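You operate a simulated robot arm through the tools that you are given. There is no shell and no other tool.

The job below is to be done with a simulated robot arm. You get a single attempt, and the scene is never put back.

Task
Tidy up at the grey worktop. At the end: the grey drip cup from the grey worktop is on the steel ledge; the white mug from the grey worktop is on the steel ledge; the orange pot holder from the grey worktop is on the steel ledge; the cream soup bowl from the grey worktop is on the steel ledge; whatever was shut is shut again. Leave all else as you found it, and nothing knocked over. Set down upright: drip cup, white mug.

The check looks at the end state, three seconds after you hand in, the way a careful person would. Anything else that was tipped, shoved, dropped, spilled or broken makes it a failure.

Robot
A 6-joint arm with a two-finger gripper, fixed in place. Base frame: the origin is on the floor under the middle of its stand, x ahead of it, y to its left, z up; the work surface is at about z = 0.9. Lengths are in m, angles in degrees, forces in N, time in s.
It reaches about 1.572 m from its shoulder. Its first joint turns from -166.0 to 166.0 degrees. Payload 2.45 kg.
The TCP is the grasp point between the finger pads, 0.02 m short of the fingertips. In the tool frame z runs along the fingers and y along their closing line. The gripper opens to 0.14 m; its body begins 0.168 m behind the TCP.
Orientation is told as [roll, pitch, yaw] about the base's x, y, z axes, in that order, counted from this pose: with the fingers straight down and closing along the base's y, the tool's x points along the base's -x, its y along +y and its z along -z.

Tools
- The arm moves only by the tool play_rows. Its argument "targets" is a list that holds one entry, the list of rows, each a list of 7 numbers: the shift along the base's x, y, z in units of 30 mm (1.0 is 30 mm), then the turn, a rotation vector about the base's x, y, z in units of 5 degrees (1.0 is 5 degrees), then the finger opening in m, from 0 to 0.14. In form: [[[x, y, z, rx, ry, rz, gripper], ...]]. A call has 1 to 20 rows; each row shifts and turns the commanded pose from where the row before left it. A call with a number of a shift or a turn outside -1 to 1 is refused whole. Each row takes 0.2 s and may step no farther than 0.05 m and 8.6 degrees from the row before; otherwise, or with a gripper value out of range, the whole call is refused. Where a pose cannot be reached the arm comes as near as it can. A force on the tool above 40 N (or 10 N above the force at the start of the call, whichever is more), or a blocked arm, ends the call early, and 0.2 s more pass. Each finger travels about 0.045 m/s and halts on what it meets, pressing with about 25 N; the grip force reading is that of the motor and also rises with nothing between the fingers. The clock runs only during rows and for 0.2 s after the last one: add rows that do not move to give the fingers time. The reply holds the time, the measured pose of the TCP, the force on the tool along the base axes, the opening and the grip force, in the units named above and with some noise, with the torque about the TCP (base axes, N m) and any sound that the robot's microphone picked up.
- Cameras (640 x 400 px; columns grow to the right, rows downward): "scene" is fixed at [0.0485, -0.5009, 1.6296]; the picture's right is [-0.51, -0.86, 0.00], its down [-0.48, 0.28, -0.83] and it looks along [0.71, -0.42, -0.56] (base axes); focal length 230 px, centre (320, 200). "wrist" rides on the gripper at [0.078, 0.011, -0.209] in the tool frame; the picture's right is [-0.14, 0.99, 0.00], its down [-0.92, -0.13, -0.37] and it looks along [-0.36, -0.05, 0.93] (tool axes); focal length 280 px, centre (320, 200). There is no depth. A picture from a camera that has moved, and an enlarged one, comes with that camera's place and axes in the base frame and with its lens.
- snapshot(camera): a new picture of that camera. No time passes.
- close_up(camera, box): a new picture of the part [left, top, right, bottom] of that camera's present view, enlarged. No time passes.
- hand_in(): hands the job in; it is judged then, once.

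Nothing tells you positions but the pictures and the camera data. Unless the task says otherwise, let go and move clear before handing in.

The tools are called as name(argument=value, ...) on one line, values as JSON. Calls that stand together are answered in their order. play_rows: Moves the arm, as the interface text tells. Its arguments: {"type":"object","properties":{"targets":{"type":"array","items":{"type":"array","items":{"type":"array","items":{"type":"number"}}}}},"required":["targets"]} The other tools are called the same way: snapshot (camera) takes a picture; close_up (camera, box) takes an enlarged picture of a part of a camera's view; hand_in () hands the job in.

At the start:

```text
time: 0.0
eef_pos: [0.4128, -0.3871, 1.4451]
tool_rot: [0.0, 0.0, 0.0]
ft_force: [-0.3, -0.5, 0.4]
moment: [0.0, -0.04, 0.03]
finger_gap: 0.1404
gripper_force: 0.0
```

scene: 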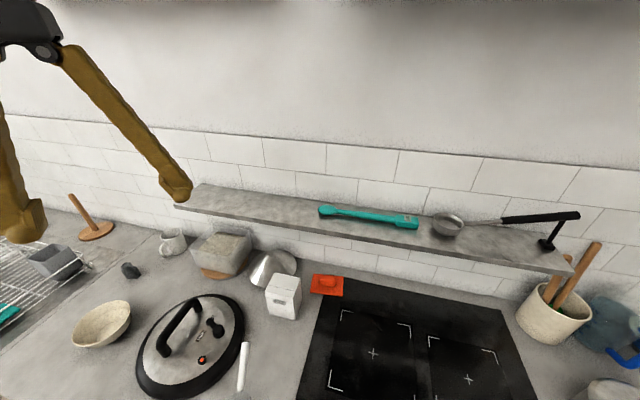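
wrist: 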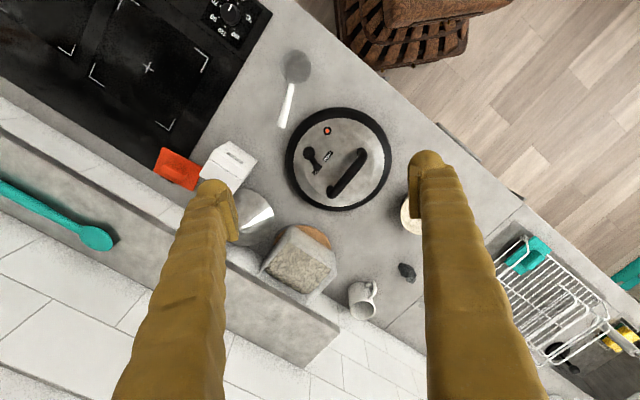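

I see a worktop with a ledge above it on the wall; the mug, bowl, pot holder and a possible drip cup are on the counter. I'll look closer before moving.

close_up(camera="scene", box=[0, 180, 200, 360])

close_up(camera="scene", box=[150, 170, 400, 330])

close_up(camera="scene", box=[390, 180, 640, 400])

close_up(camera="wrist", box=[140, 80, 440, 360])

```text
2.22 times, centred on (100, 270) of scene
camera zoom: at [0.0485, -0.5009, 1.6296], right [-0.51, -0.86, 0.0], down [-0.48, 0.28, -0.83], along [0.71, -0.42, -0.56], focal length 512 px, centre (809, 44)
```

zoom: 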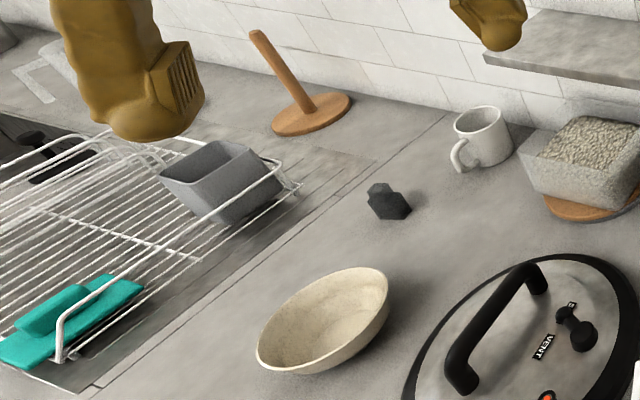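

```text
2.50 times, centred on (275, 250) of scene
camera zoom: at [0.0485, -0.5009, 1.6296], right [-0.51, -0.86, 0.0], down [-0.48, 0.28, -0.83], along [0.71, -0.42, -0.56], focal length 576 px, centre (432, 75)
```

zoom: 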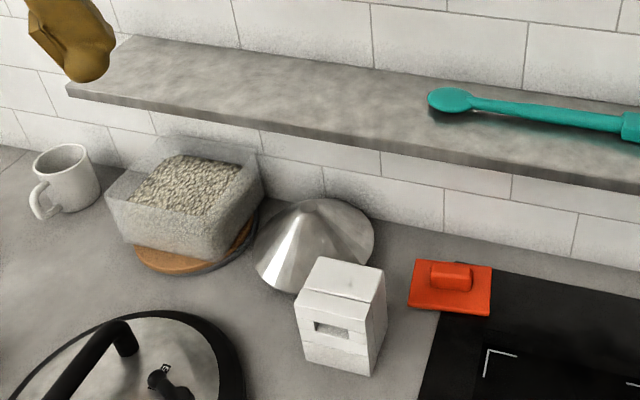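

```text
1.82 times, centred on (515, 290) of scene
camera zoom: at [0.0485, -0.5009, 1.6296], right [-0.51, -0.86, 0.0], down [-0.48, 0.28, -0.83], along [0.71, -0.42, -0.56], focal length 419 px, centre (-34, 36)
```

zoom: 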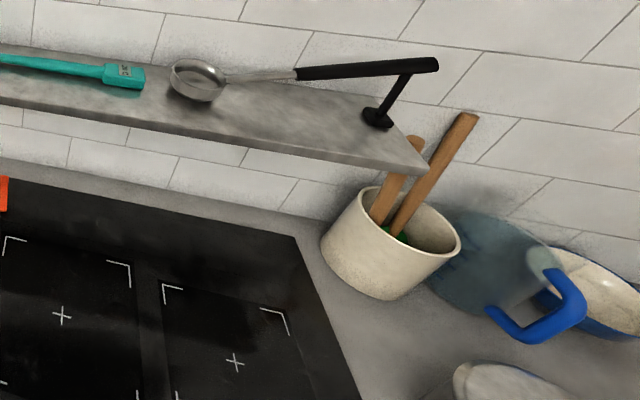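

```text
1.43 times, centred on (290, 220) of wrist
camera zoom: at [0.3342, -0.3771, 1.6535], right [0.14, 0.99, 0.0], down [0.92, -0.13, 0.37], along [0.36, -0.05, -0.93], focal length 401 px, centre (363, 171)
```

zoom: 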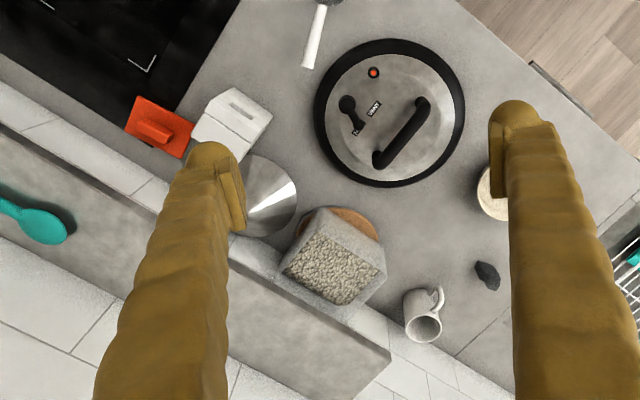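

The mug is near (0.97, -0.33), the bowl near (0.69, -0.12), and the ledge runs diagonally at about z = 1.19. I am not yet sure which item is the drip cup, so I'll move the wrist camera over the left part of the worktop to see.

play_rows(targets=[[[0.8, 1, 0, 0, 0, 0, 0.14], [0.8, 1, 0, 0, 0, 0, 0.14], [0.8, 1, 0, 0, 0, 0, 0.14], [0.8, 1, 0, 0, 0, 0, 0.14], [0.8, 1, 0, 0, 0, 0, 0.14], [0.8, 1, 0, 0, 0, 0, 0.14], [0.8, 1, 0, 0, 0, 0, 0.14], [0.8, 1, 0, 0, 0, 0, 0.14], [0.8, 1, 0, 0, 0, 0, 0.14], [0.8, 1, 0, 0, 0, 0, 0.14]]])

snapshot(camera="wrist")

snapshot(camera="scene")

```text
time: 2.2
eef_pos: [0.6534, -0.0879, 1.4451]
tool_rot: [-0.1, 0.1, 0.0]
ft_force: [0.4, -0.3, 0.0]
moment: [-0.02, -0.04, 0.05]
finger_gap: 0.14
gripper_force: 0.0
```

```text
taken
camera wrist: at [0.5751, -0.077, 1.6543], right [0.14, 0.99, 0.0], down [0.92, -0.13, 0.37], along [0.37, -0.05, -0.93], focal length 280 px, centre (320, 200)
```

wrist: 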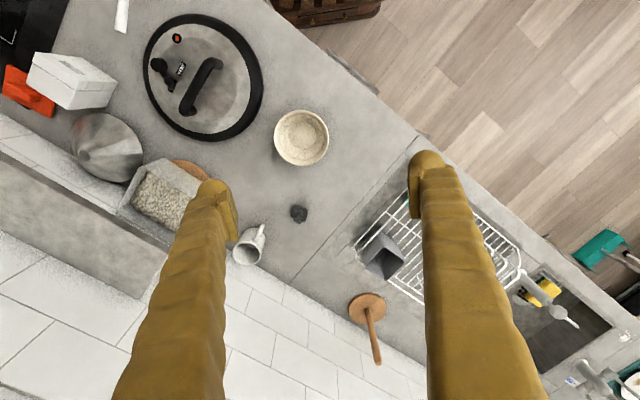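

```text
taken
```

scene: 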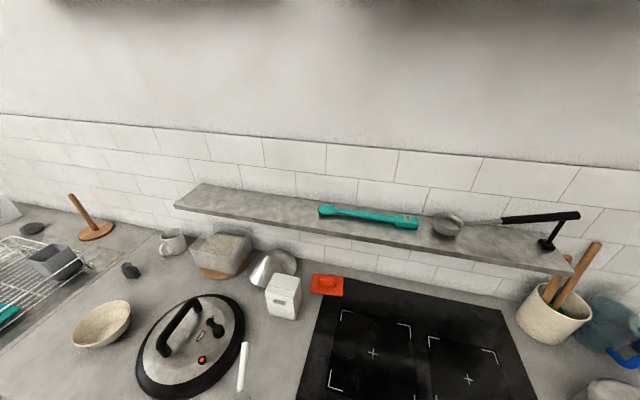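

close_up(camera="wrist", box=[240, 90, 440, 290])

close_up(camera="wrist", box=[0, 40, 280, 270])

close_up(camera="wrist", box=[440, 180, 640, 400])

close_up(camera="scene", box=[100, 220, 180, 300])

close_up(camera="scene", box=[0, 180, 140, 330])

```text
2.00 times, centred on (340, 190) of wrist
camera zoom: at [0.5751, -0.077, 1.6543], right [0.14, 0.99, 0.0], down [0.92, -0.13, 0.37], along [0.37, -0.05, -0.93], focal length 561 px, centre (280, 220)
```

zoom: 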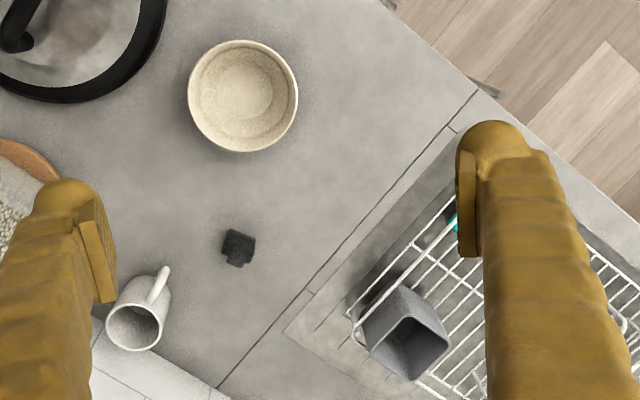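

```text
1.74 times, centred on (140, 155) of wrist
camera zoom: at [0.5751, -0.077, 1.6543], right [0.14, 0.99, 0.0], down [0.92, -0.13, 0.37], along [0.37, -0.05, -0.93], focal length 488 px, centre (633, 278)
```

zoom: 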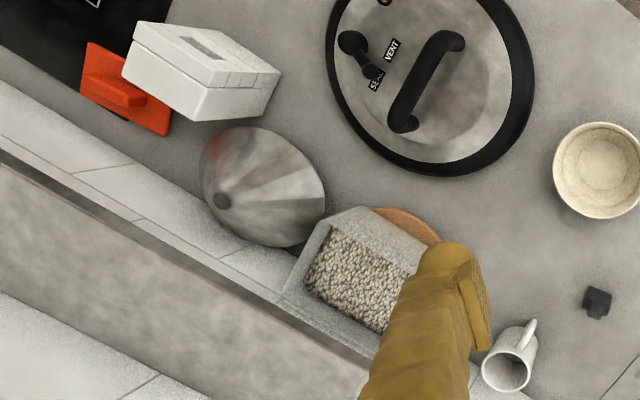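

```text
1.82 times, centred on (540, 290) of wrist
camera zoom: at [0.5751, -0.077, 1.6543], right [0.14, 0.99, 0.0], down [0.92, -0.13, 0.37], along [0.37, -0.05, -0.93], focal length 510 px, centre (-80, 36)
```

zoom: 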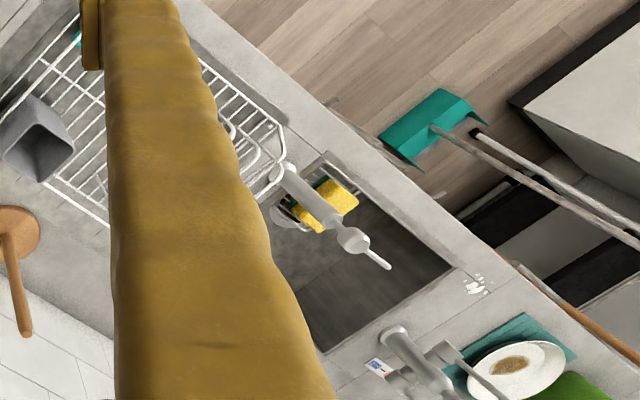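

```text
5.00 times, centred on (140, 260) of scene
camera zoom: at [0.0485, -0.5009, 1.6296], right [-0.51, -0.86, 0.0], down [-0.48, 0.28, -0.83], along [0.71, -0.42, -0.56], focal length 1152 px, centre (1220, -100)
```

zoom: 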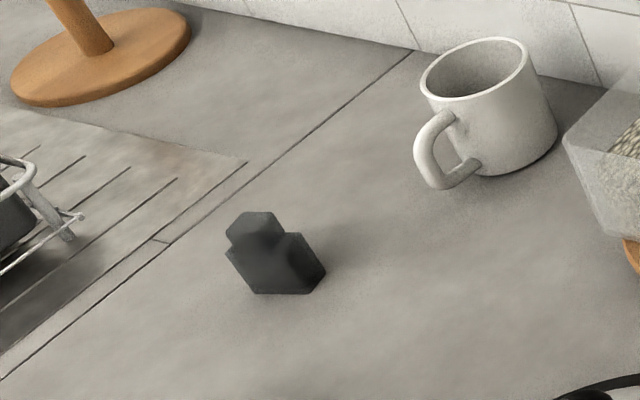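

```text
2.67 times, centred on (70, 255) of scene
camera zoom: at [0.0485, -0.5009, 1.6296], right [-0.51, -0.86, 0.0], down [-0.48, 0.28, -0.83], along [0.71, -0.42, -0.56], focal length 614 px, centre (987, 53)
```

zoom: 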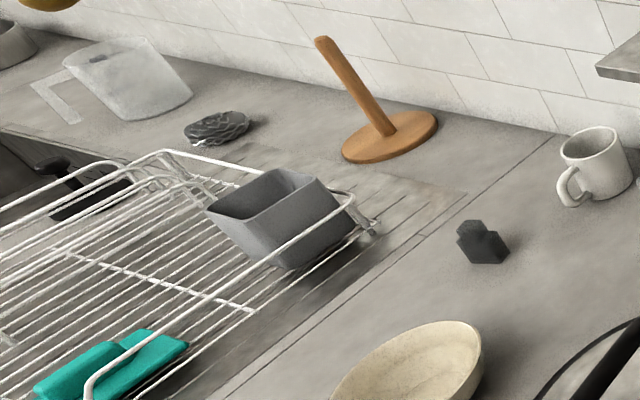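

The small dark object near (0.90, -0.18) and the grey tub in the dish rack are both possible drip cups. I'll lower the wrist camera over the small one and look at it up close.

play_rows(targets=[[[0.49, -0.2, -0.96, 0, 0, 0, 0.14], [0.49, -0.2, -0.96, 0, 0, 0, 0.14], [0.49, -0.2, -0.96, 0, 0, 0, 0.14], [0.49, -0.2, -0.96, 0, 0, 0, 0.14], [0.49, -0.2, -0.96, 0, 0, 0, 0.14], [0.49, -0.2, -0.96, 0, 0, 0, 0.14], [0.49, -0.2, -0.96, 0, 0, 0, 0.14], [0.49, -0.2, -0.96, 0, 0, 0, 0.14], [0.49, -0.2, -0.96, 0, 0, 0, 0.14], [0.49, -0.2, -0.96, 0, 0, 0, 0.14], [0.49, -0.2, -0.96, 0, 0, 0, 0.14], [0.49, -0.2, -0.96, 0, 0, 0, 0.14]]])

snapshot(camera="wrist")

snapshot(camera="scene")

```text
time: 4.8
eef_pos: [0.8288, -0.1629, 1.0995]
tool_rot: [0.0, -0.1, 0.0]
ft_force: [-0.6, -0.2, 0.0]
moment: [-0.01, 0.01, 0.0]
finger_gap: 0.1399
gripper_force: 0.0
```

```text
taken
camera wrist: at [0.7497, -0.1518, 1.3074], right [0.14, 0.99, 0.0], down [0.92, -0.13, 0.37], along [0.37, -0.05, -0.93], focal length 280 px, centre (320, 200)
```

wrist: 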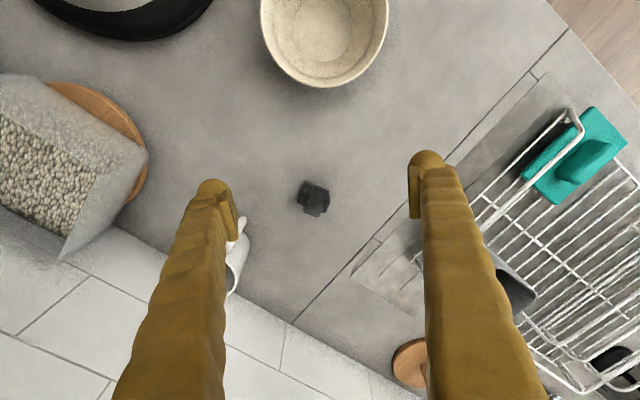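

```text
taken
```

scene: 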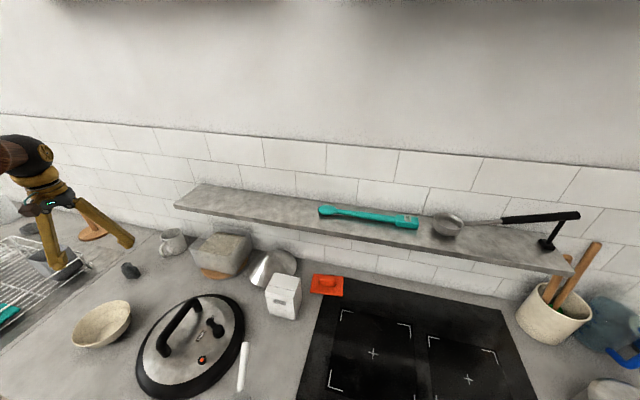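

close_up(camera="wrist", box=[270, 160, 360, 240])

close_up(camera="wrist", box=[240, 0, 410, 100])

close_up(camera="scene", box=[110, 250, 150, 290])

```text
5.00 times, centred on (315, 200) of wrist
camera zoom: at [0.7497, -0.1518, 1.3074], right [0.14, 0.99, 0.0], down [0.92, -0.13, 0.37], along [0.37, -0.05, -0.93], focal length 1402 px, centre (345, 200)
```

zoom: 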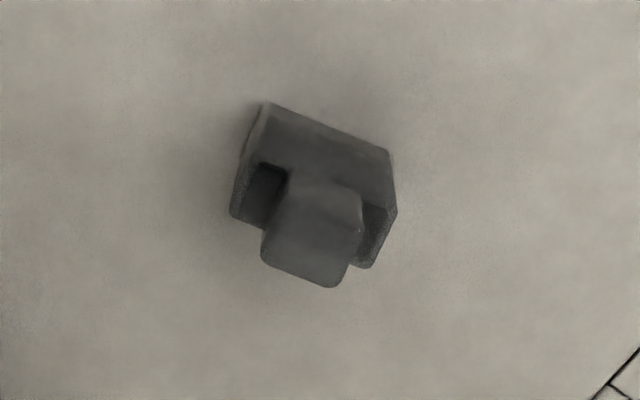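

```text
3.76 times, centred on (325, 50) of wrist
camera zoom: at [0.7497, -0.1518, 1.3074], right [0.14, 0.99, 0.0], down [0.92, -0.13, 0.37], along [0.37, -0.05, -0.93], focal length 1056 px, centre (301, 765)
```

zoom: 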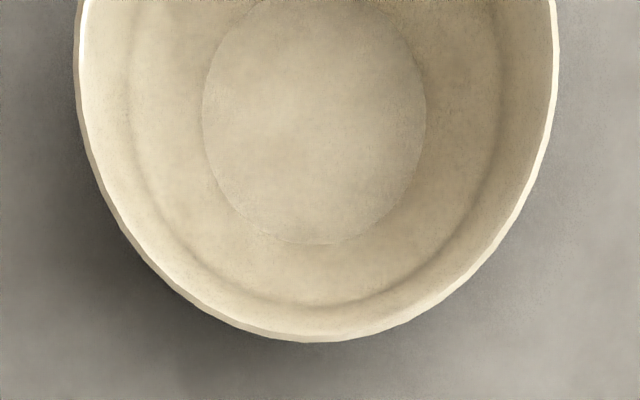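

```text
10.00 times, centred on (130, 270) of scene
camera zoom: at [0.0485, -0.5009, 1.6296], right [-0.51, -0.86, 0.0], down [-0.48, 0.28, -0.83], along [0.71, -0.42, -0.56], focal length 2303 px, centre (2220, -500)
```

zoom: 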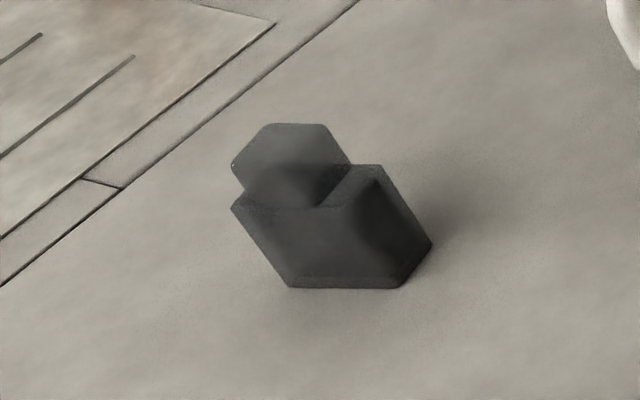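

The small dark object is a little open cup with a slide-in tab, like the condensation cup of the pressure cooker whose lid is lying there, so I take it to be the drip cup. Next I'll raise the arm and turn to face the ledge, to measure its height, depth and free space.

play_rows(targets=[[[-0.75, -0.82, 0.98, 0, 0, -0.75, 0.14], [-0.75, -0.82, 0.98, 0, 0, -0.75, 0.14], [-0.75, -0.82, 0.98, 0, 0, -0.75, 0.14], [-0.75, -0.82, 0.98, 0, 0, -0.75, 0.14], [-0.75, -0.82, 0.98, 0, 0, -0.75, 0.14], [-0.75, -0.82, 0.98, 0, 0, -0.75, 0.14], [-0.75, -0.82, 0.98, 0, 0, -0.75, 0.14], [-0.75, -0.82, 0.98, 0, 0, -0.75, 0.14], [-0.75, -0.82, 0.98, 0, 0, -0.75, 0.14], [-0.75, -0.82, 0.98, 0, 0, -0.75, 0.14], [-0.75, -0.82, 0.98, 0, 0, -0.75, 0.14], [-0.75, -0.82, 0.98, 0, 0, -0.75, 0.14]]])

snapshot(camera="wrist")

snapshot(camera="scene")

```text
time: 7.4
eef_pos: [0.5583, -0.4583, 1.4506]
tool_rot: [-0.1, 0.1, -45.1]
ft_force: [0.3, -0.6, 0.5]
moment: [0.0, -0.02, 0.0]
finger_gap: 0.1398
gripper_force: 0.1
```

```text
taken
camera wrist: at [0.5113, -0.3948, 1.6591], right [0.8, 0.6, 0.0], down [0.56, -0.74, 0.37], along [0.22, -0.29, -0.93], focal length 280 px, centre (320, 200)
```

wrist: 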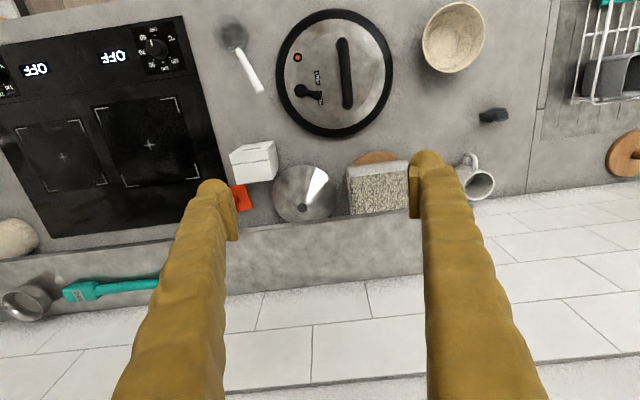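

```text
taken
```

scene: 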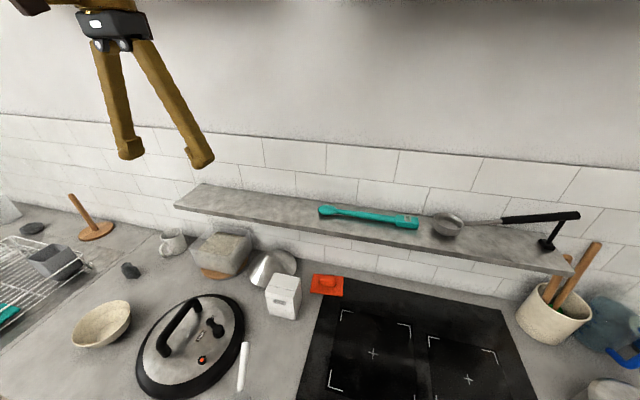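

close_up(camera="wrist", box=[0, 160, 320, 360])

close_up(camera="wrist", box=[210, 120, 530, 320])

close_up(camera="scene", box=[160, 170, 340, 290])

```text
2.00 times, centred on (160, 260) of wrist
camera zoom: at [0.5113, -0.3948, 1.6591], right [0.8, 0.6, 0.0], down [0.56, -0.74, 0.37], along [0.22, -0.29, -0.93], focal length 561 px, centre (640, 80)
```

zoom: 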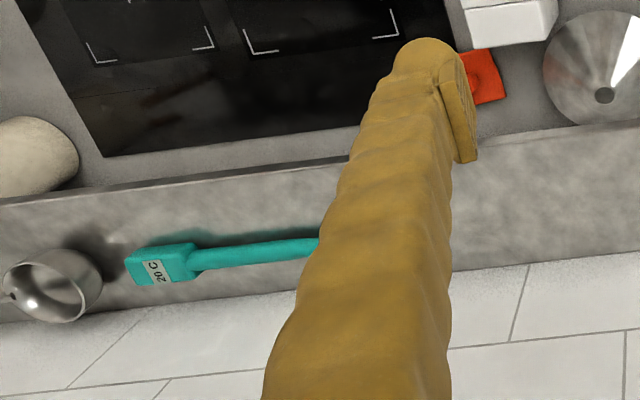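

```text
2.00 times, centred on (370, 220) of wrist
camera zoom: at [0.5113, -0.3948, 1.6591], right [0.8, 0.6, 0.0], down [0.56, -0.74, 0.37], along [0.22, -0.29, -0.93], focal length 561 px, centre (220, 160)
```

zoom: 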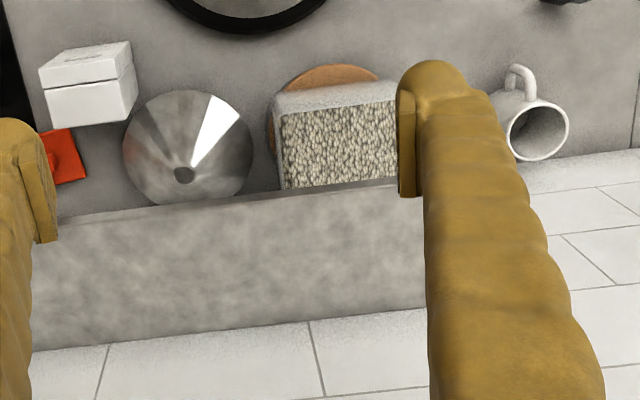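

```text
3.33 times, centred on (250, 230) of scene
camera zoom: at [0.0485, -0.5009, 1.6296], right [-0.51, -0.86, 0.0], down [-0.48, 0.28, -0.83], along [0.71, -0.42, -0.56], focal length 768 px, centre (553, 100)
```

zoom: 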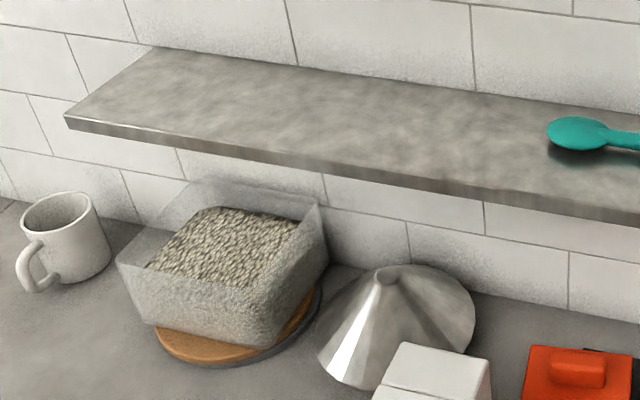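

close_up(camera="scene", box=[290, 255, 370, 315])

close_up(camera="scene", box=[60, 280, 150, 360])

close_up(camera="scene", box=[140, 215, 210, 275])

close_up(camera="scene", box=[60, 0, 240, 180])

```text
6.67 times, centred on (330, 285) of scene
camera zoom: at [0.0485, -0.5009, 1.6296], right [-0.51, -0.86, 0.0], down [-0.48, 0.28, -0.83], along [0.71, -0.42, -0.56], focal length 1535 px, centre (253, -367)
```

zoom: 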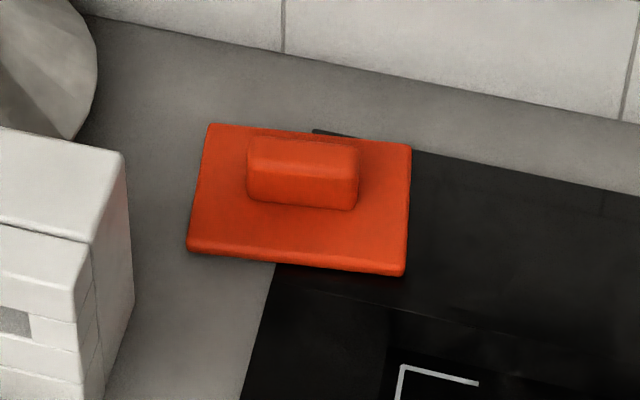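

```text
5.00 times, centred on (105, 320) of scene
camera zoom: at [0.0485, -0.5009, 1.6296], right [-0.51, -0.86, 0.0], down [-0.48, 0.28, -0.83], along [0.71, -0.42, -0.56], focal length 1152 px, centre (1395, -400)
```

zoom: 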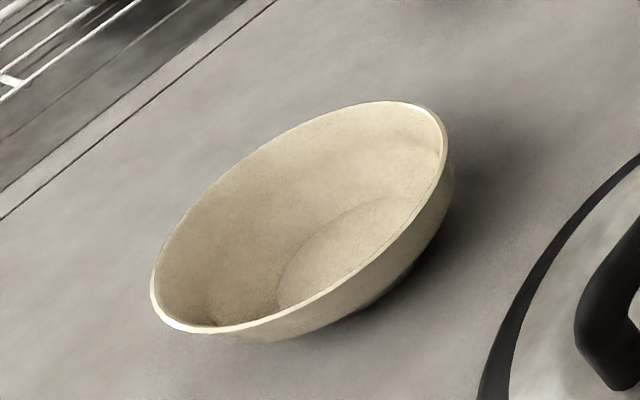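

```text
6.67 times, centred on (175, 245) of scene
camera zoom: at [0.0485, -0.5009, 1.6296], right [-0.51, -0.86, 0.0], down [-0.48, 0.28, -0.83], along [0.71, -0.42, -0.56], focal length 1535 px, centre (1287, -100)
```

zoom: 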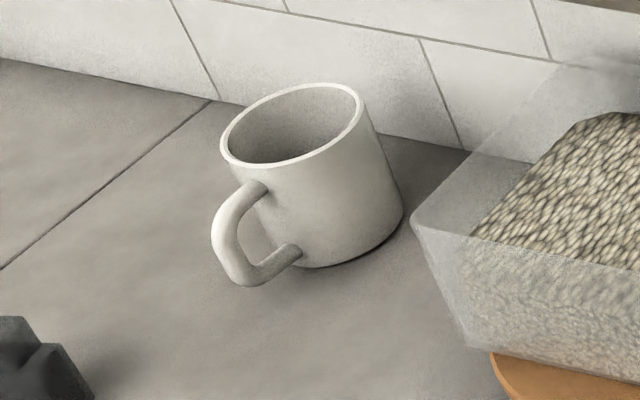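

```text
2.22 times, centred on (150, 90) of scene
camera zoom: at [0.0485, -0.5009, 1.6296], right [-0.51, -0.86, 0.0], down [-0.48, 0.28, -0.83], along [0.71, -0.42, -0.56], focal length 512 px, centre (698, 444)
```

zoom: 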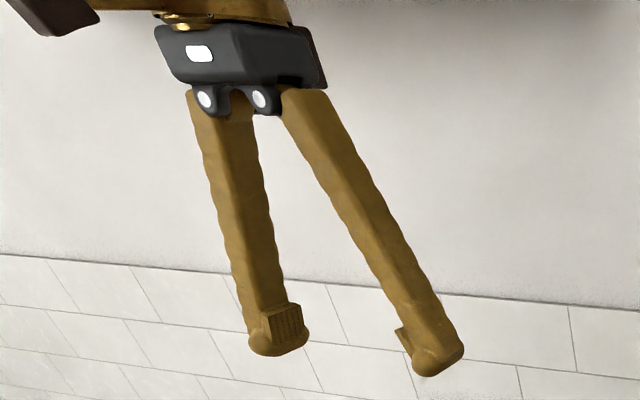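

The ledge top is at about z = 1.195, and it is about 0.13 m deep. It is free from its left end to the spatula, and also in front of the spatula's handle. The drip cup stands near (0.898, -0.181), so I'll go above it first with the fingers lined up to its width.

play_rows(targets=[[[0.706, 0.577, -0.6, 0, 0, 0.19, 0.1], [0.706, 0.577, -0.6, 0, 0, 0.19, 0.1], [0.706, 0.577, -0.6, 0, 0, 0.19, 0.1], [0.706, 0.577, -0.6, 0, 0, 0.19, 0.1], [0.706, 0.577, -0.6, 0, 0, 0.19, 0.1], [0.706, 0.577, -0.6, 0, 0, 0.19, 0.1], [0.706, 0.577, -0.6, 0, 0, 0.19, 0.1], [0.706, 0.577, -0.6, 0, 0, 0.19, 0.1], [0.706, 0.577, -0.8, 0, 0, 0.19, 0.1], [0.706, 0.577, -0.8, 0, 0, 0.19, 0.1], [0.706, 0.577, -0.8, 0, 0, 0.19, 0.1], [0.706, 0.577, -0.8, 0, 0, 0.19, 0.1], [0.706, 0.577, -0.9, 0, 0, 0.19, 0.1], [0.706, 0.577, -0.9, 0, 0, 0.19, 0.1], [0.706, 0.577, -0.9, 0, 0, 0.19, 0.1], [0.706, 0.577, -0.9, 0, 0, 0.19, 0.1]]])

snapshot(camera="wrist")

close_up(camera="wrist", box=[260, 140, 380, 240])

close_up(camera="scene", box=[60, 180, 220, 300])

```text
time: 10.8
eef_pos: [0.8965, -0.1776, 1.106]
tool_rot: [0.0, 0.0, -29.9]
ft_force: [0.2, 0.0, 0.4]
moment: [-0.02, -0.01, -0.03]
finger_gap: 0.0999
gripper_force: 0.0
```

```text
taken
camera wrist: at [0.8339, -0.1302, 1.3142], right [0.61, 0.79, 0.0], down [0.74, -0.57, 0.37], along [0.29, -0.23, -0.93], focal length 280 px, centre (320, 200)
```

wrist: 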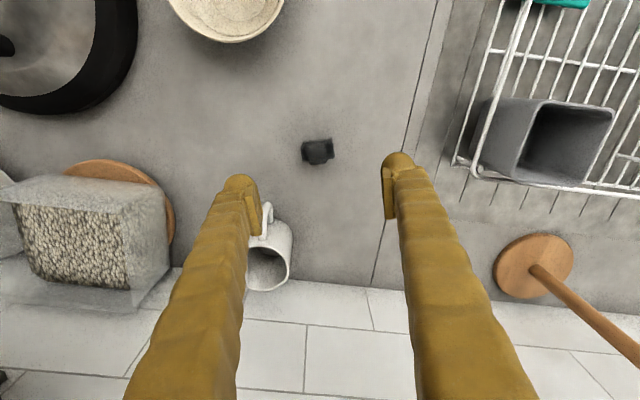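

```text
4.00 times, centred on (320, 190) of wrist
camera zoom: at [0.8339, -0.1302, 1.3142], right [0.61, 0.79, 0.0], down [0.74, -0.57, 0.37], along [0.29, -0.23, -0.93], focal length 1122 px, centre (320, 240)
```

zoom: 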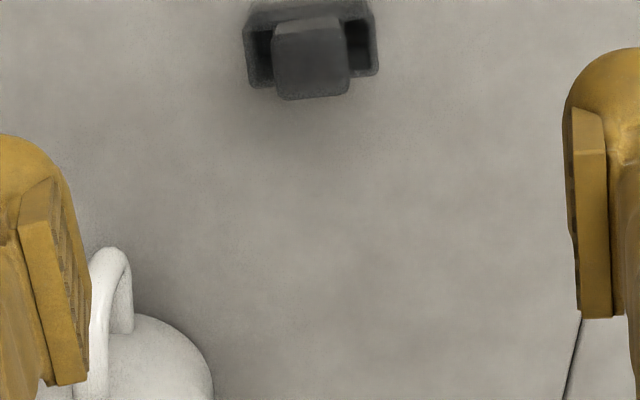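

```text
3.33 times, centred on (140, 240) of scene
camera zoom: at [0.0485, -0.5009, 1.6296], right [-0.51, -0.86, 0.0], down [-0.48, 0.28, -0.83], along [0.71, -0.42, -0.56], focal length 768 px, centre (920, 67)
```

zoom: 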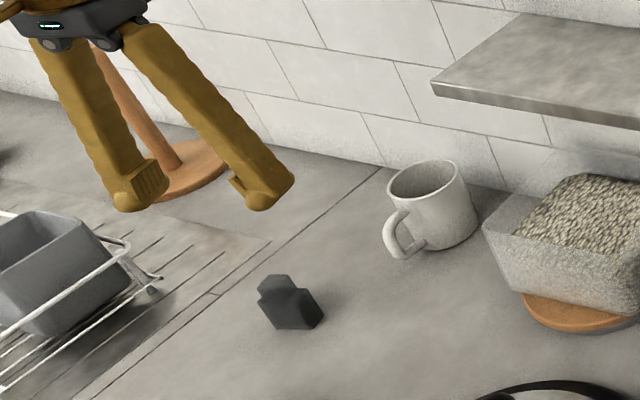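

The cup sits just ahead of the grasp point, well aligned with the fingers. I'll shift a few millimetres and lower the open fingers around it.

play_rows(targets=[[[0, -0.15, -0.8, 0, 0, 0, 0.085], [0, 0, -0.9, 0, 0, 0, 0.085], [0, 0, -0.9, 0, 0, 0, 0.085], [0, 0, -0.9, 0, 0, 0, 0.085], [0, 0, -0.9, 0, 0, 0, 0.085]]])

snapshot(camera="wrist")

close_up(camera="wrist", box=[240, 130, 400, 250])

close_up(camera="scene", box=[80, 220, 180, 300])

```text
time: 12.0
eef_pos: [0.8971, -0.1836, 0.9719]
tool_rot: [0.0, 0.0, -29.8]
ft_force: [-0.6, 0.1, -0.1]
moment: [0.0, -0.01, -0.04]
finger_gap: 0.0851
gripper_force: 0.1
```

```text
taken
camera wrist: at [0.8348, -0.1354, 1.1805], right [0.61, 0.79, 0.0], down [0.74, -0.57, 0.37], along [0.29, -0.23, -0.93], focal length 280 px, centre (320, 200)
```

wrist: 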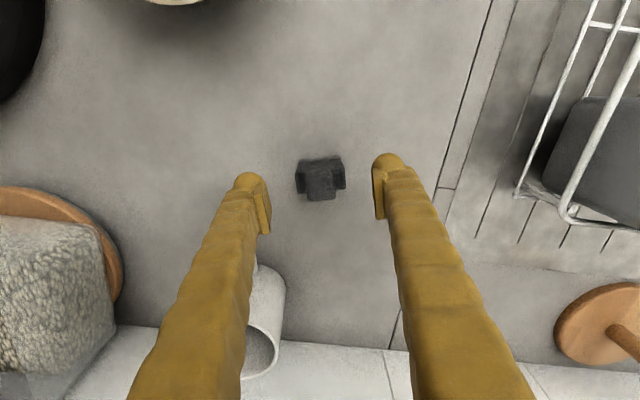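

```text
3.33 times, centred on (320, 190) of wrist
camera zoom: at [0.8348, -0.1354, 1.1805], right [0.61, 0.79, 0.0], down [0.74, -0.57, 0.37], along [0.29, -0.23, -0.93], focal length 935 px, centre (320, 233)
```

zoom: 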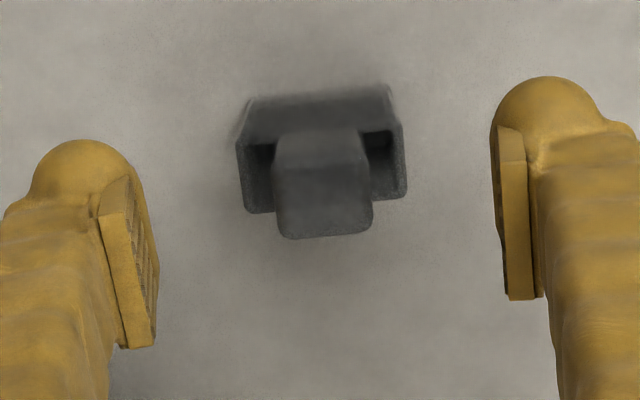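

```text
5.00 times, centred on (130, 260) of scene
camera zoom: at [0.0485, -0.5009, 1.6296], right [-0.51, -0.86, 0.0], down [-0.48, 0.28, -0.83], along [0.71, -0.42, -0.56], focal length 1152 px, centre (1270, -100)
```

zoom: 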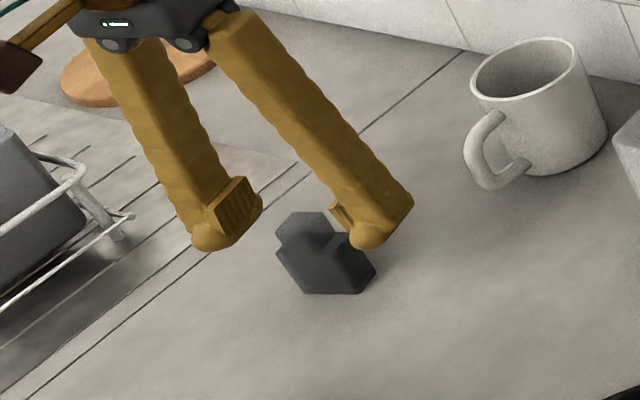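

The cup is centred between the fingers and aligned with them. I'll lower to just above the worktop and close on its sides.

play_rows(targets=[[[0, 0, -0.75, 0, 0, 0, 0.085], [0, 0, -0.75, 0, 0, 0, 0.085], [0, 0, 0, 0, 0, 0, 0.085]]])

close_up(camera="wrist", box=[240, 130, 400, 250])

close_up(camera="scene", box=[80, 220, 180, 300])

```text
time: 12.8
eef_pos: [0.8982, -0.1817, 0.927]
tool_rot: [0.0, 0.0, -29.7]
ft_force: [0.7, -1.0, 0.0]
moment: [-0.02, -0.04, -0.01]
finger_gap: 0.0853
gripper_force: 0.1
```

```text
3.33 times, centred on (320, 190) of wrist
camera zoom: at [0.8358, -0.1338, 1.1355], right [0.61, 0.79, 0.0], down [0.74, -0.57, 0.37], along [0.29, -0.23, -0.93], focal length 935 px, centre (320, 233)
```

zoom: 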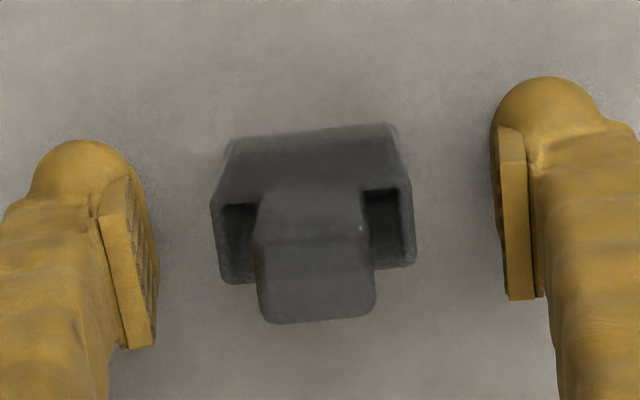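

```text
5.00 times, centred on (130, 260) of scene
camera zoom: at [0.0485, -0.5009, 1.6296], right [-0.51, -0.86, 0.0], down [-0.48, 0.28, -0.83], along [0.71, -0.42, -0.56], focal length 1152 px, centre (1270, -100)
```

zoom: 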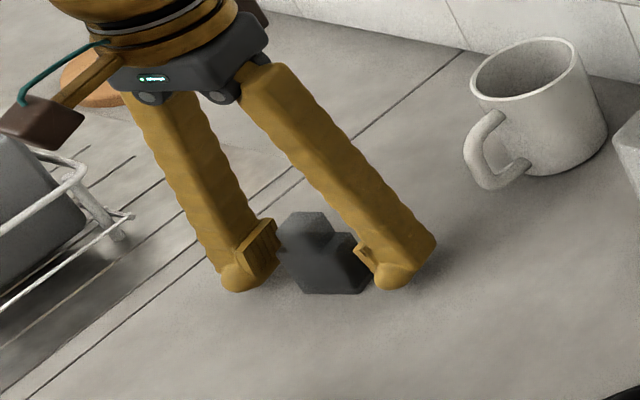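

play_rows(targets=[[[-0.06, -0.1, 0, 0, 0, 0, 0.085], [0, 0, 0, 0, 0, 0, 0.06], [0, 0, 0, 0, 0, 0, 0.05], [0, 0, 0, 0, 0, 0, 0.025], [0, 0, 0, 0, 0, 0, 0.025], [0, 0, 0, 0, 0, 0, 0.025], [0, 0, 0, 0, 0, 0, 0.025]]])

close_up(camera="wrist", box=[240, 130, 400, 250])

close_up(camera="scene", box=[80, 220, 180, 300])

```text
time: 14.4
eef_pos: [0.8963, -0.1852, 0.9272]
tool_rot: [0.1, 0.0, -29.9]
ft_force: [0.7, 0.6, 0.6]
moment: [0.04, -0.02, 0.01]
finger_gap: 0.0429
gripper_force: 25.2
```

```text
3.33 times, centred on (320, 190) of wrist
camera zoom: at [0.8332, -0.1367, 1.1358], right [0.61, 0.79, 0.0], down [0.74, -0.57, 0.37], along [0.29, -0.23, -0.93], focal length 935 px, centre (320, 233)
```

zoom: 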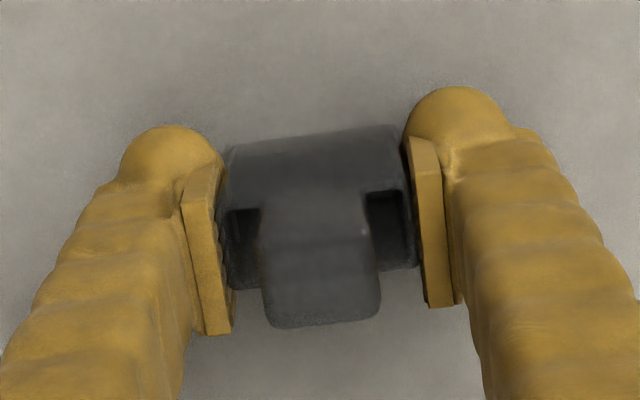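

```text
5.00 times, centred on (130, 260) of scene
camera zoom: at [0.0485, -0.5009, 1.6296], right [-0.51, -0.86, 0.0], down [-0.48, 0.28, -0.83], along [0.71, -0.42, -0.56], focal length 1152 px, centre (1270, -100)
```

zoom: 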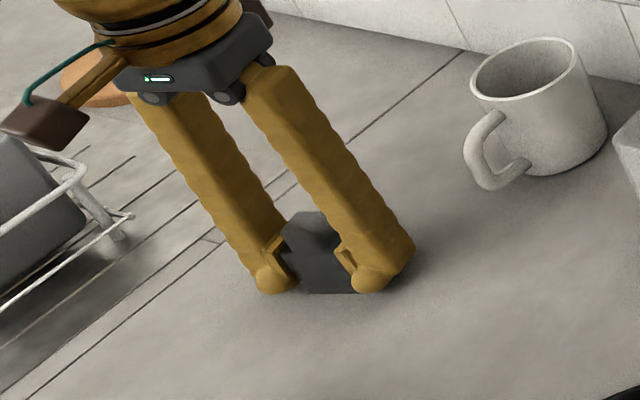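

The cup is held (gap 0.043 m, 25 N). I'll lift it straight up and carry it toward the spot in front of the spatula's handle.

play_rows(targets=[[[0, 0, 0.5, 0, 0, 0, 0.025], [0, 0, 1, 0, 0, 0, 0.025], [0, 0, 1, 0, 0, 0, 0.025], [0, 0, 1, 0, 0, 0, 0.025], [0, 0, 1, 0, 0, 0, 0.025], [0, 0, 1, 0, 0, 0, 0.025], [0, 0, 1, 0, 0, 0, 0.025], [-0.4, -0.45, 1, 0, 0, 0, 0.025], [-0.6, -0.7, 1, 0, 0, -0.5, 0.025], [-0.8, -0.93, 0.8, 0, 0, -0.5, 0.025], [-0.8, -0.93, 0.6, 0, 0, -0.5, 0.025], [-0.8, -0.93, 0.6, 0, 0, -0.5, 0.025], [-0.8, -0.93, 0.6, 0, 0, -0.5, 0.025], [-0.8, -0.93, 0.6, 0, 0, -0.5, 0.025], [-0.8, -0.93, 0.6, 0, 0, 0, 0.025], [-0.8, -0.93, 0.4, 0, 0, 0, 0.025], [-0.8, -0.93, 0.4, 0, 0, 0, 0.025]]])

snapshot(camera="wrist")

snapshot(camera="scene")

```text
time: 18.0
eef_pos: [0.6755, -0.443, 1.3217]
tool_rot: [0.0, 0.0, -44.8]
ft_force: [1.5, 0.6, -1.0]
moment: [0.02, 0.0, 0.04]
finger_gap: 0.0426
gripper_force: 25.5
```

```text
taken
camera wrist: at [0.6275, -0.3801, 1.53], right [0.8, 0.61, 0.0], down [0.56, -0.74, 0.37], along [0.22, -0.29, -0.93], focal length 280 px, centre (320, 200)
```

wrist: 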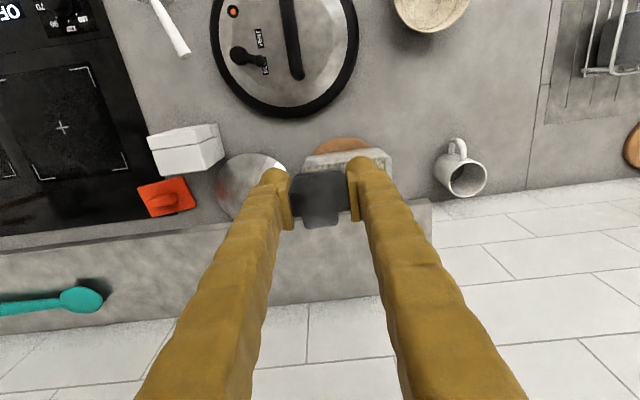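

```text
taken
```

scene: 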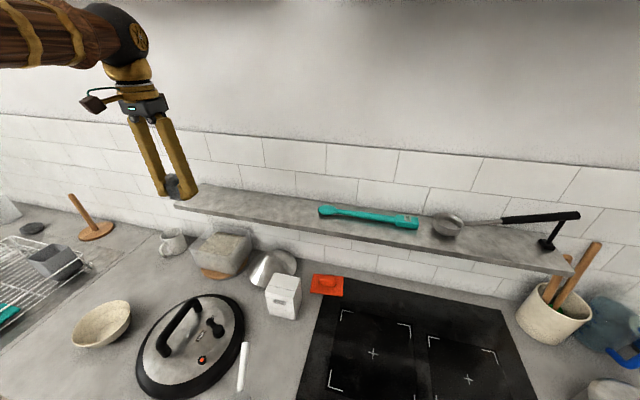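

play_rows(targets=[[[-0.64, -0.99, 0, 0, 0, 0, 0.025], [-0.64, -0.99, 0, 0, 0, 0, 0.025], [-0.64, -0.99, 0, 0, 0, 0, 0.025], [-0.64, -0.99, 0, 0, 0, 0, 0.025], [-0.64, -0.99, 0, 0, 0, 0, 0.025], [-0.64, -0.99, 0, 0, 0, 0, 0.025], [-0.64, -0.99, 0, 0, 0, 0, 0.025], [-0.64, -0.99, 0, 0, 0, 0, 0.025], [-0.64, -0.99, 0, 0, 0, 0, 0.025], [-0.64, -0.99, 0, 0, 0, 0, 0.025], [-0.64, -0.99, 0, 0, 0, 0, 0.025], [-0.64, -0.99, 0, 0, 0, 0, 0.025], [-0.64, -0.99, 0, 0, 0, 0, 0.025], [-0.64, -0.99, 0, 0, 0, 0, 0.025]]])

snapshot(camera="wrist")

snapshot(camera="scene")

close_up(camera="scene", box=[300, 110, 480, 260])

```text
time: 21.0
eef_pos: [0.4061, -0.8577, 1.3204]
tool_rot: [-0.1, -0.1, -44.8]
ft_force: [-0.3, -0.1, 0.9]
moment: [-0.09, -0.06, -0.01]
finger_gap: 0.0425
gripper_force: 25.0
```

```text
taken
camera wrist: at [0.3584, -0.7951, 1.5289], right [0.8, 0.61, 0.0], down [0.56, -0.74, 0.37], along [0.22, -0.29, -0.93], focal length 280 px, centre (320, 200)
```

wrist: 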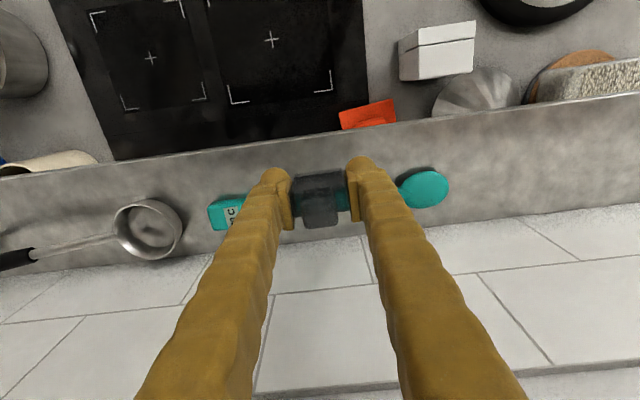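

```text
taken
```

scene: 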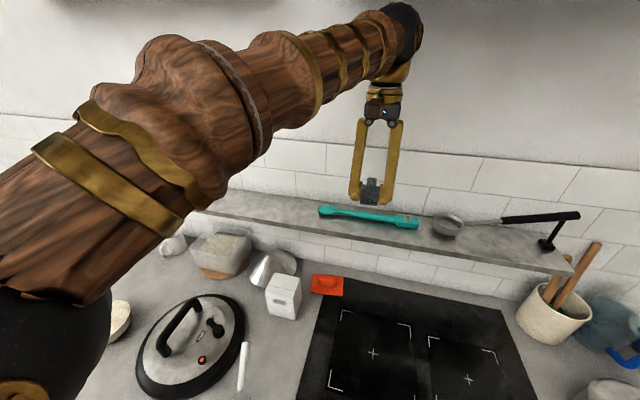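

```text
2.67 times, centred on (390, 185) of scene
camera zoom: at [0.0485, -0.5009, 1.6296], right [-0.51, -0.86, 0.0], down [-0.48, 0.28, -0.83], along [0.71, -0.42, -0.56], focal length 614 px, centre (133, 240)
```

zoom: 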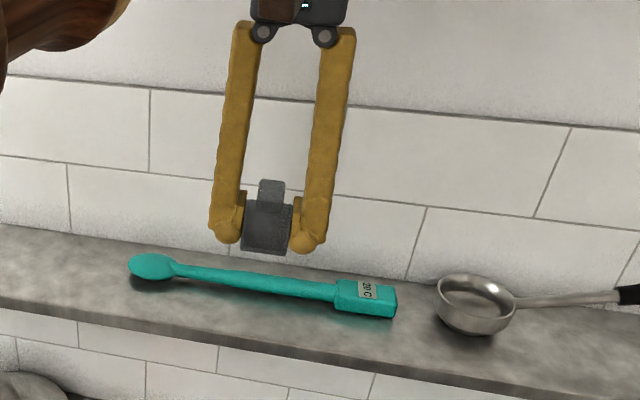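

close_up(camera="wrist", box=[200, 110, 460, 260])

```text
2.46 times, centred on (330, 185) of wrist
camera zoom: at [0.3584, -0.7951, 1.5289], right [0.8, 0.61, 0.0], down [0.56, -0.74, 0.37], along [0.22, -0.29, -0.93], focal length 690 px, centre (295, 237)
```

zoom: 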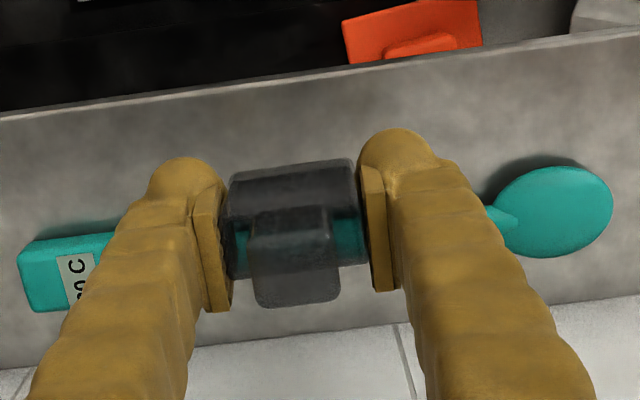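

The spot in front of the handle has about 7 cm of free depth and the cup is over it. I'll lower it now, slowly near the surface.

play_rows(targets=[[[0.07, -0.07, -0.8, 0, 0, 0, 0.025], [0, 0, -0.8, 0, 0, 0, 0.025], [0, 0, -0.8, 0, 0, 0, 0.025], [0, 0, -0.5, 0, 0, 0, 0.025], [0, 0, 0, 0, 0, 0, 0.025]]])

close_up(camera="scene", box=[300, 130, 480, 280])

close_up(camera="wrist", box=[200, 110, 460, 260])

```text
time: 22.2
eef_pos: [0.4062, -0.8605, 1.2328]
tool_rot: [0.0, 0.0, -44.8]
ft_force: [0.3, -0.9, 0.5]
moment: [0.02, 0.03, 0.03]
finger_gap: 0.0425
gripper_force: 25.0
```

```text
2.67 times, centred on (390, 205) of scene
camera zoom: at [0.0485, -0.5009, 1.6296], right [-0.51, -0.86, 0.0], down [-0.48, 0.28, -0.83], along [0.71, -0.42, -0.56], focal length 614 px, centre (133, 187)
```

zoom: 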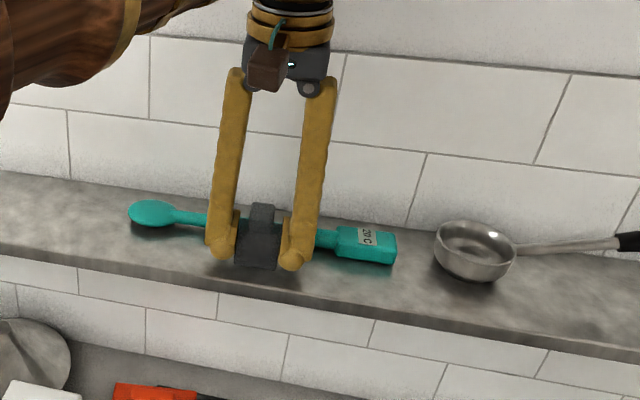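

```text
2.46 times, centred on (330, 185) of wrist
camera zoom: at [0.3596, -0.7986, 1.4418], right [0.8, 0.61, 0.0], down [0.56, -0.74, 0.37], along [0.22, -0.29, -0.93], focal length 690 px, centre (295, 237)
```

zoom: 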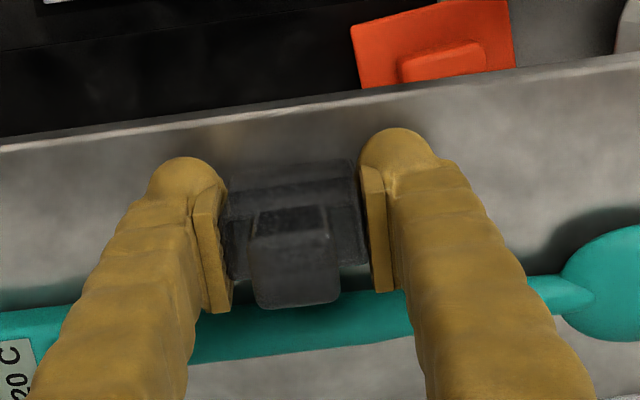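

play_rows(targets=[[[0, 0, -0.1, 0, 0, 0, 0.025], [0, 0, -0.1, 0, 0, 0, 0.025], [0, 0, 0, 0, 0, 0, 0.025]]])

play_rows(targets=[[[0, 0, -0.07, 0, 0, 0, 0.025], [0, 0, 0, 0, 0, 0, 0.025]]])

play_rows(targets=[[[0, 0, -0.07, 0, 0, 0, 0.025], [0, 0, 0, 0, 0, 0, 0.025]]])

```text
time: 23.0
eef_pos: [0.4076, -0.8614, 1.2267]
tool_rot: [-0.1, 0.0, -44.8]
ft_force: [1.0, -0.7, 2.9]
moment: [-0.03, -0.02, 0.0]
finger_gap: 0.0428
gripper_force: 25.0
```

```text
time: 23.6
eef_pos: [0.4076, -0.8614, 1.2262]
tool_rot: [0.0, -0.1, -44.8]
ft_force: [1.7, -0.4, 26.6]
moment: [0.06, 0.01, -0.01]
finger_gap: 0.0427
gripper_force: 25.3
```

```text
time: 24.2
eef_pos: [0.4072, -0.8608, 1.2225]
tool_rot: [0.0, 0.0, -44.9]
ft_force: [-4.4, -2.1, 27.1]
moment: [0.01, 0.14, 0.01]
finger_gap: 0.0429
gripper_force: 25.2
```

The cup is touching the ledge, whose top is at z = 1.20. I'll ease the pressure and open the fingers a little on each side.

play_rows(targets=[[[0, 0, 0.03, 0, 0, 0, 0.025], [0, 0, 0, 0, 0, 0, 0.048], [0, 0, 0, 0, 0, 0, 0.055], [0, 0, 0, 0, 0, 0, 0.07], [0, 0, 0, 0, 0, 0, 0.075], [0, 0, 0, 0, 0, 0, 0.075]]])

close_up(camera="wrist", box=[200, 110, 460, 260])

close_up(camera="scene", box=[300, 130, 480, 280])

```text
time: 25.6
eef_pos: [0.4068, -0.8609, 1.2238]
tool_rot: [0.0, -0.1, -44.8]
ft_force: [0.2, -0.5, -0.3]
moment: [0.02, -0.01, 0.0]
finger_gap: 0.0751
gripper_force: 0.1
```

```text
2.46 times, centred on (330, 185) of wrist
camera zoom: at [0.3599, -0.799, 1.4323], right [0.8, 0.61, 0.0], down [0.56, -0.74, 0.37], along [0.22, -0.29, -0.93], focal length 690 px, centre (295, 237)
```

zoom: 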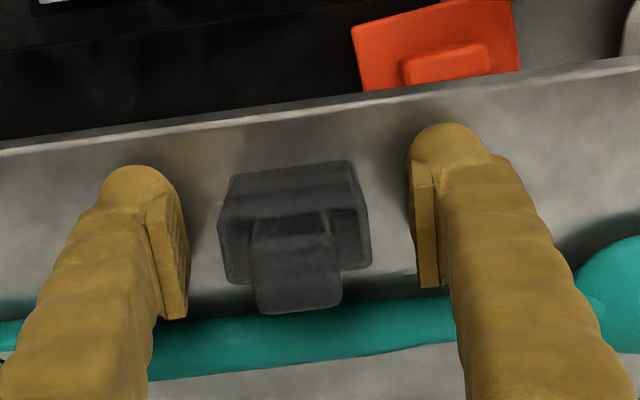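

```text
2.67 times, centred on (390, 205) of scene
camera zoom: at [0.0485, -0.5009, 1.6296], right [-0.51, -0.86, 0.0], down [-0.48, 0.28, -0.83], along [0.71, -0.42, -0.56], focal length 614 px, centre (133, 187)
```

zoom: 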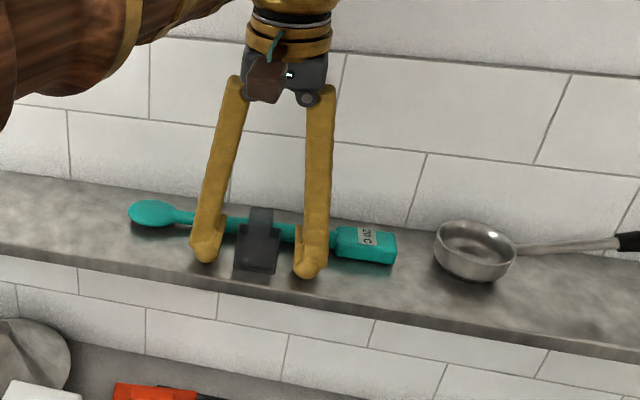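

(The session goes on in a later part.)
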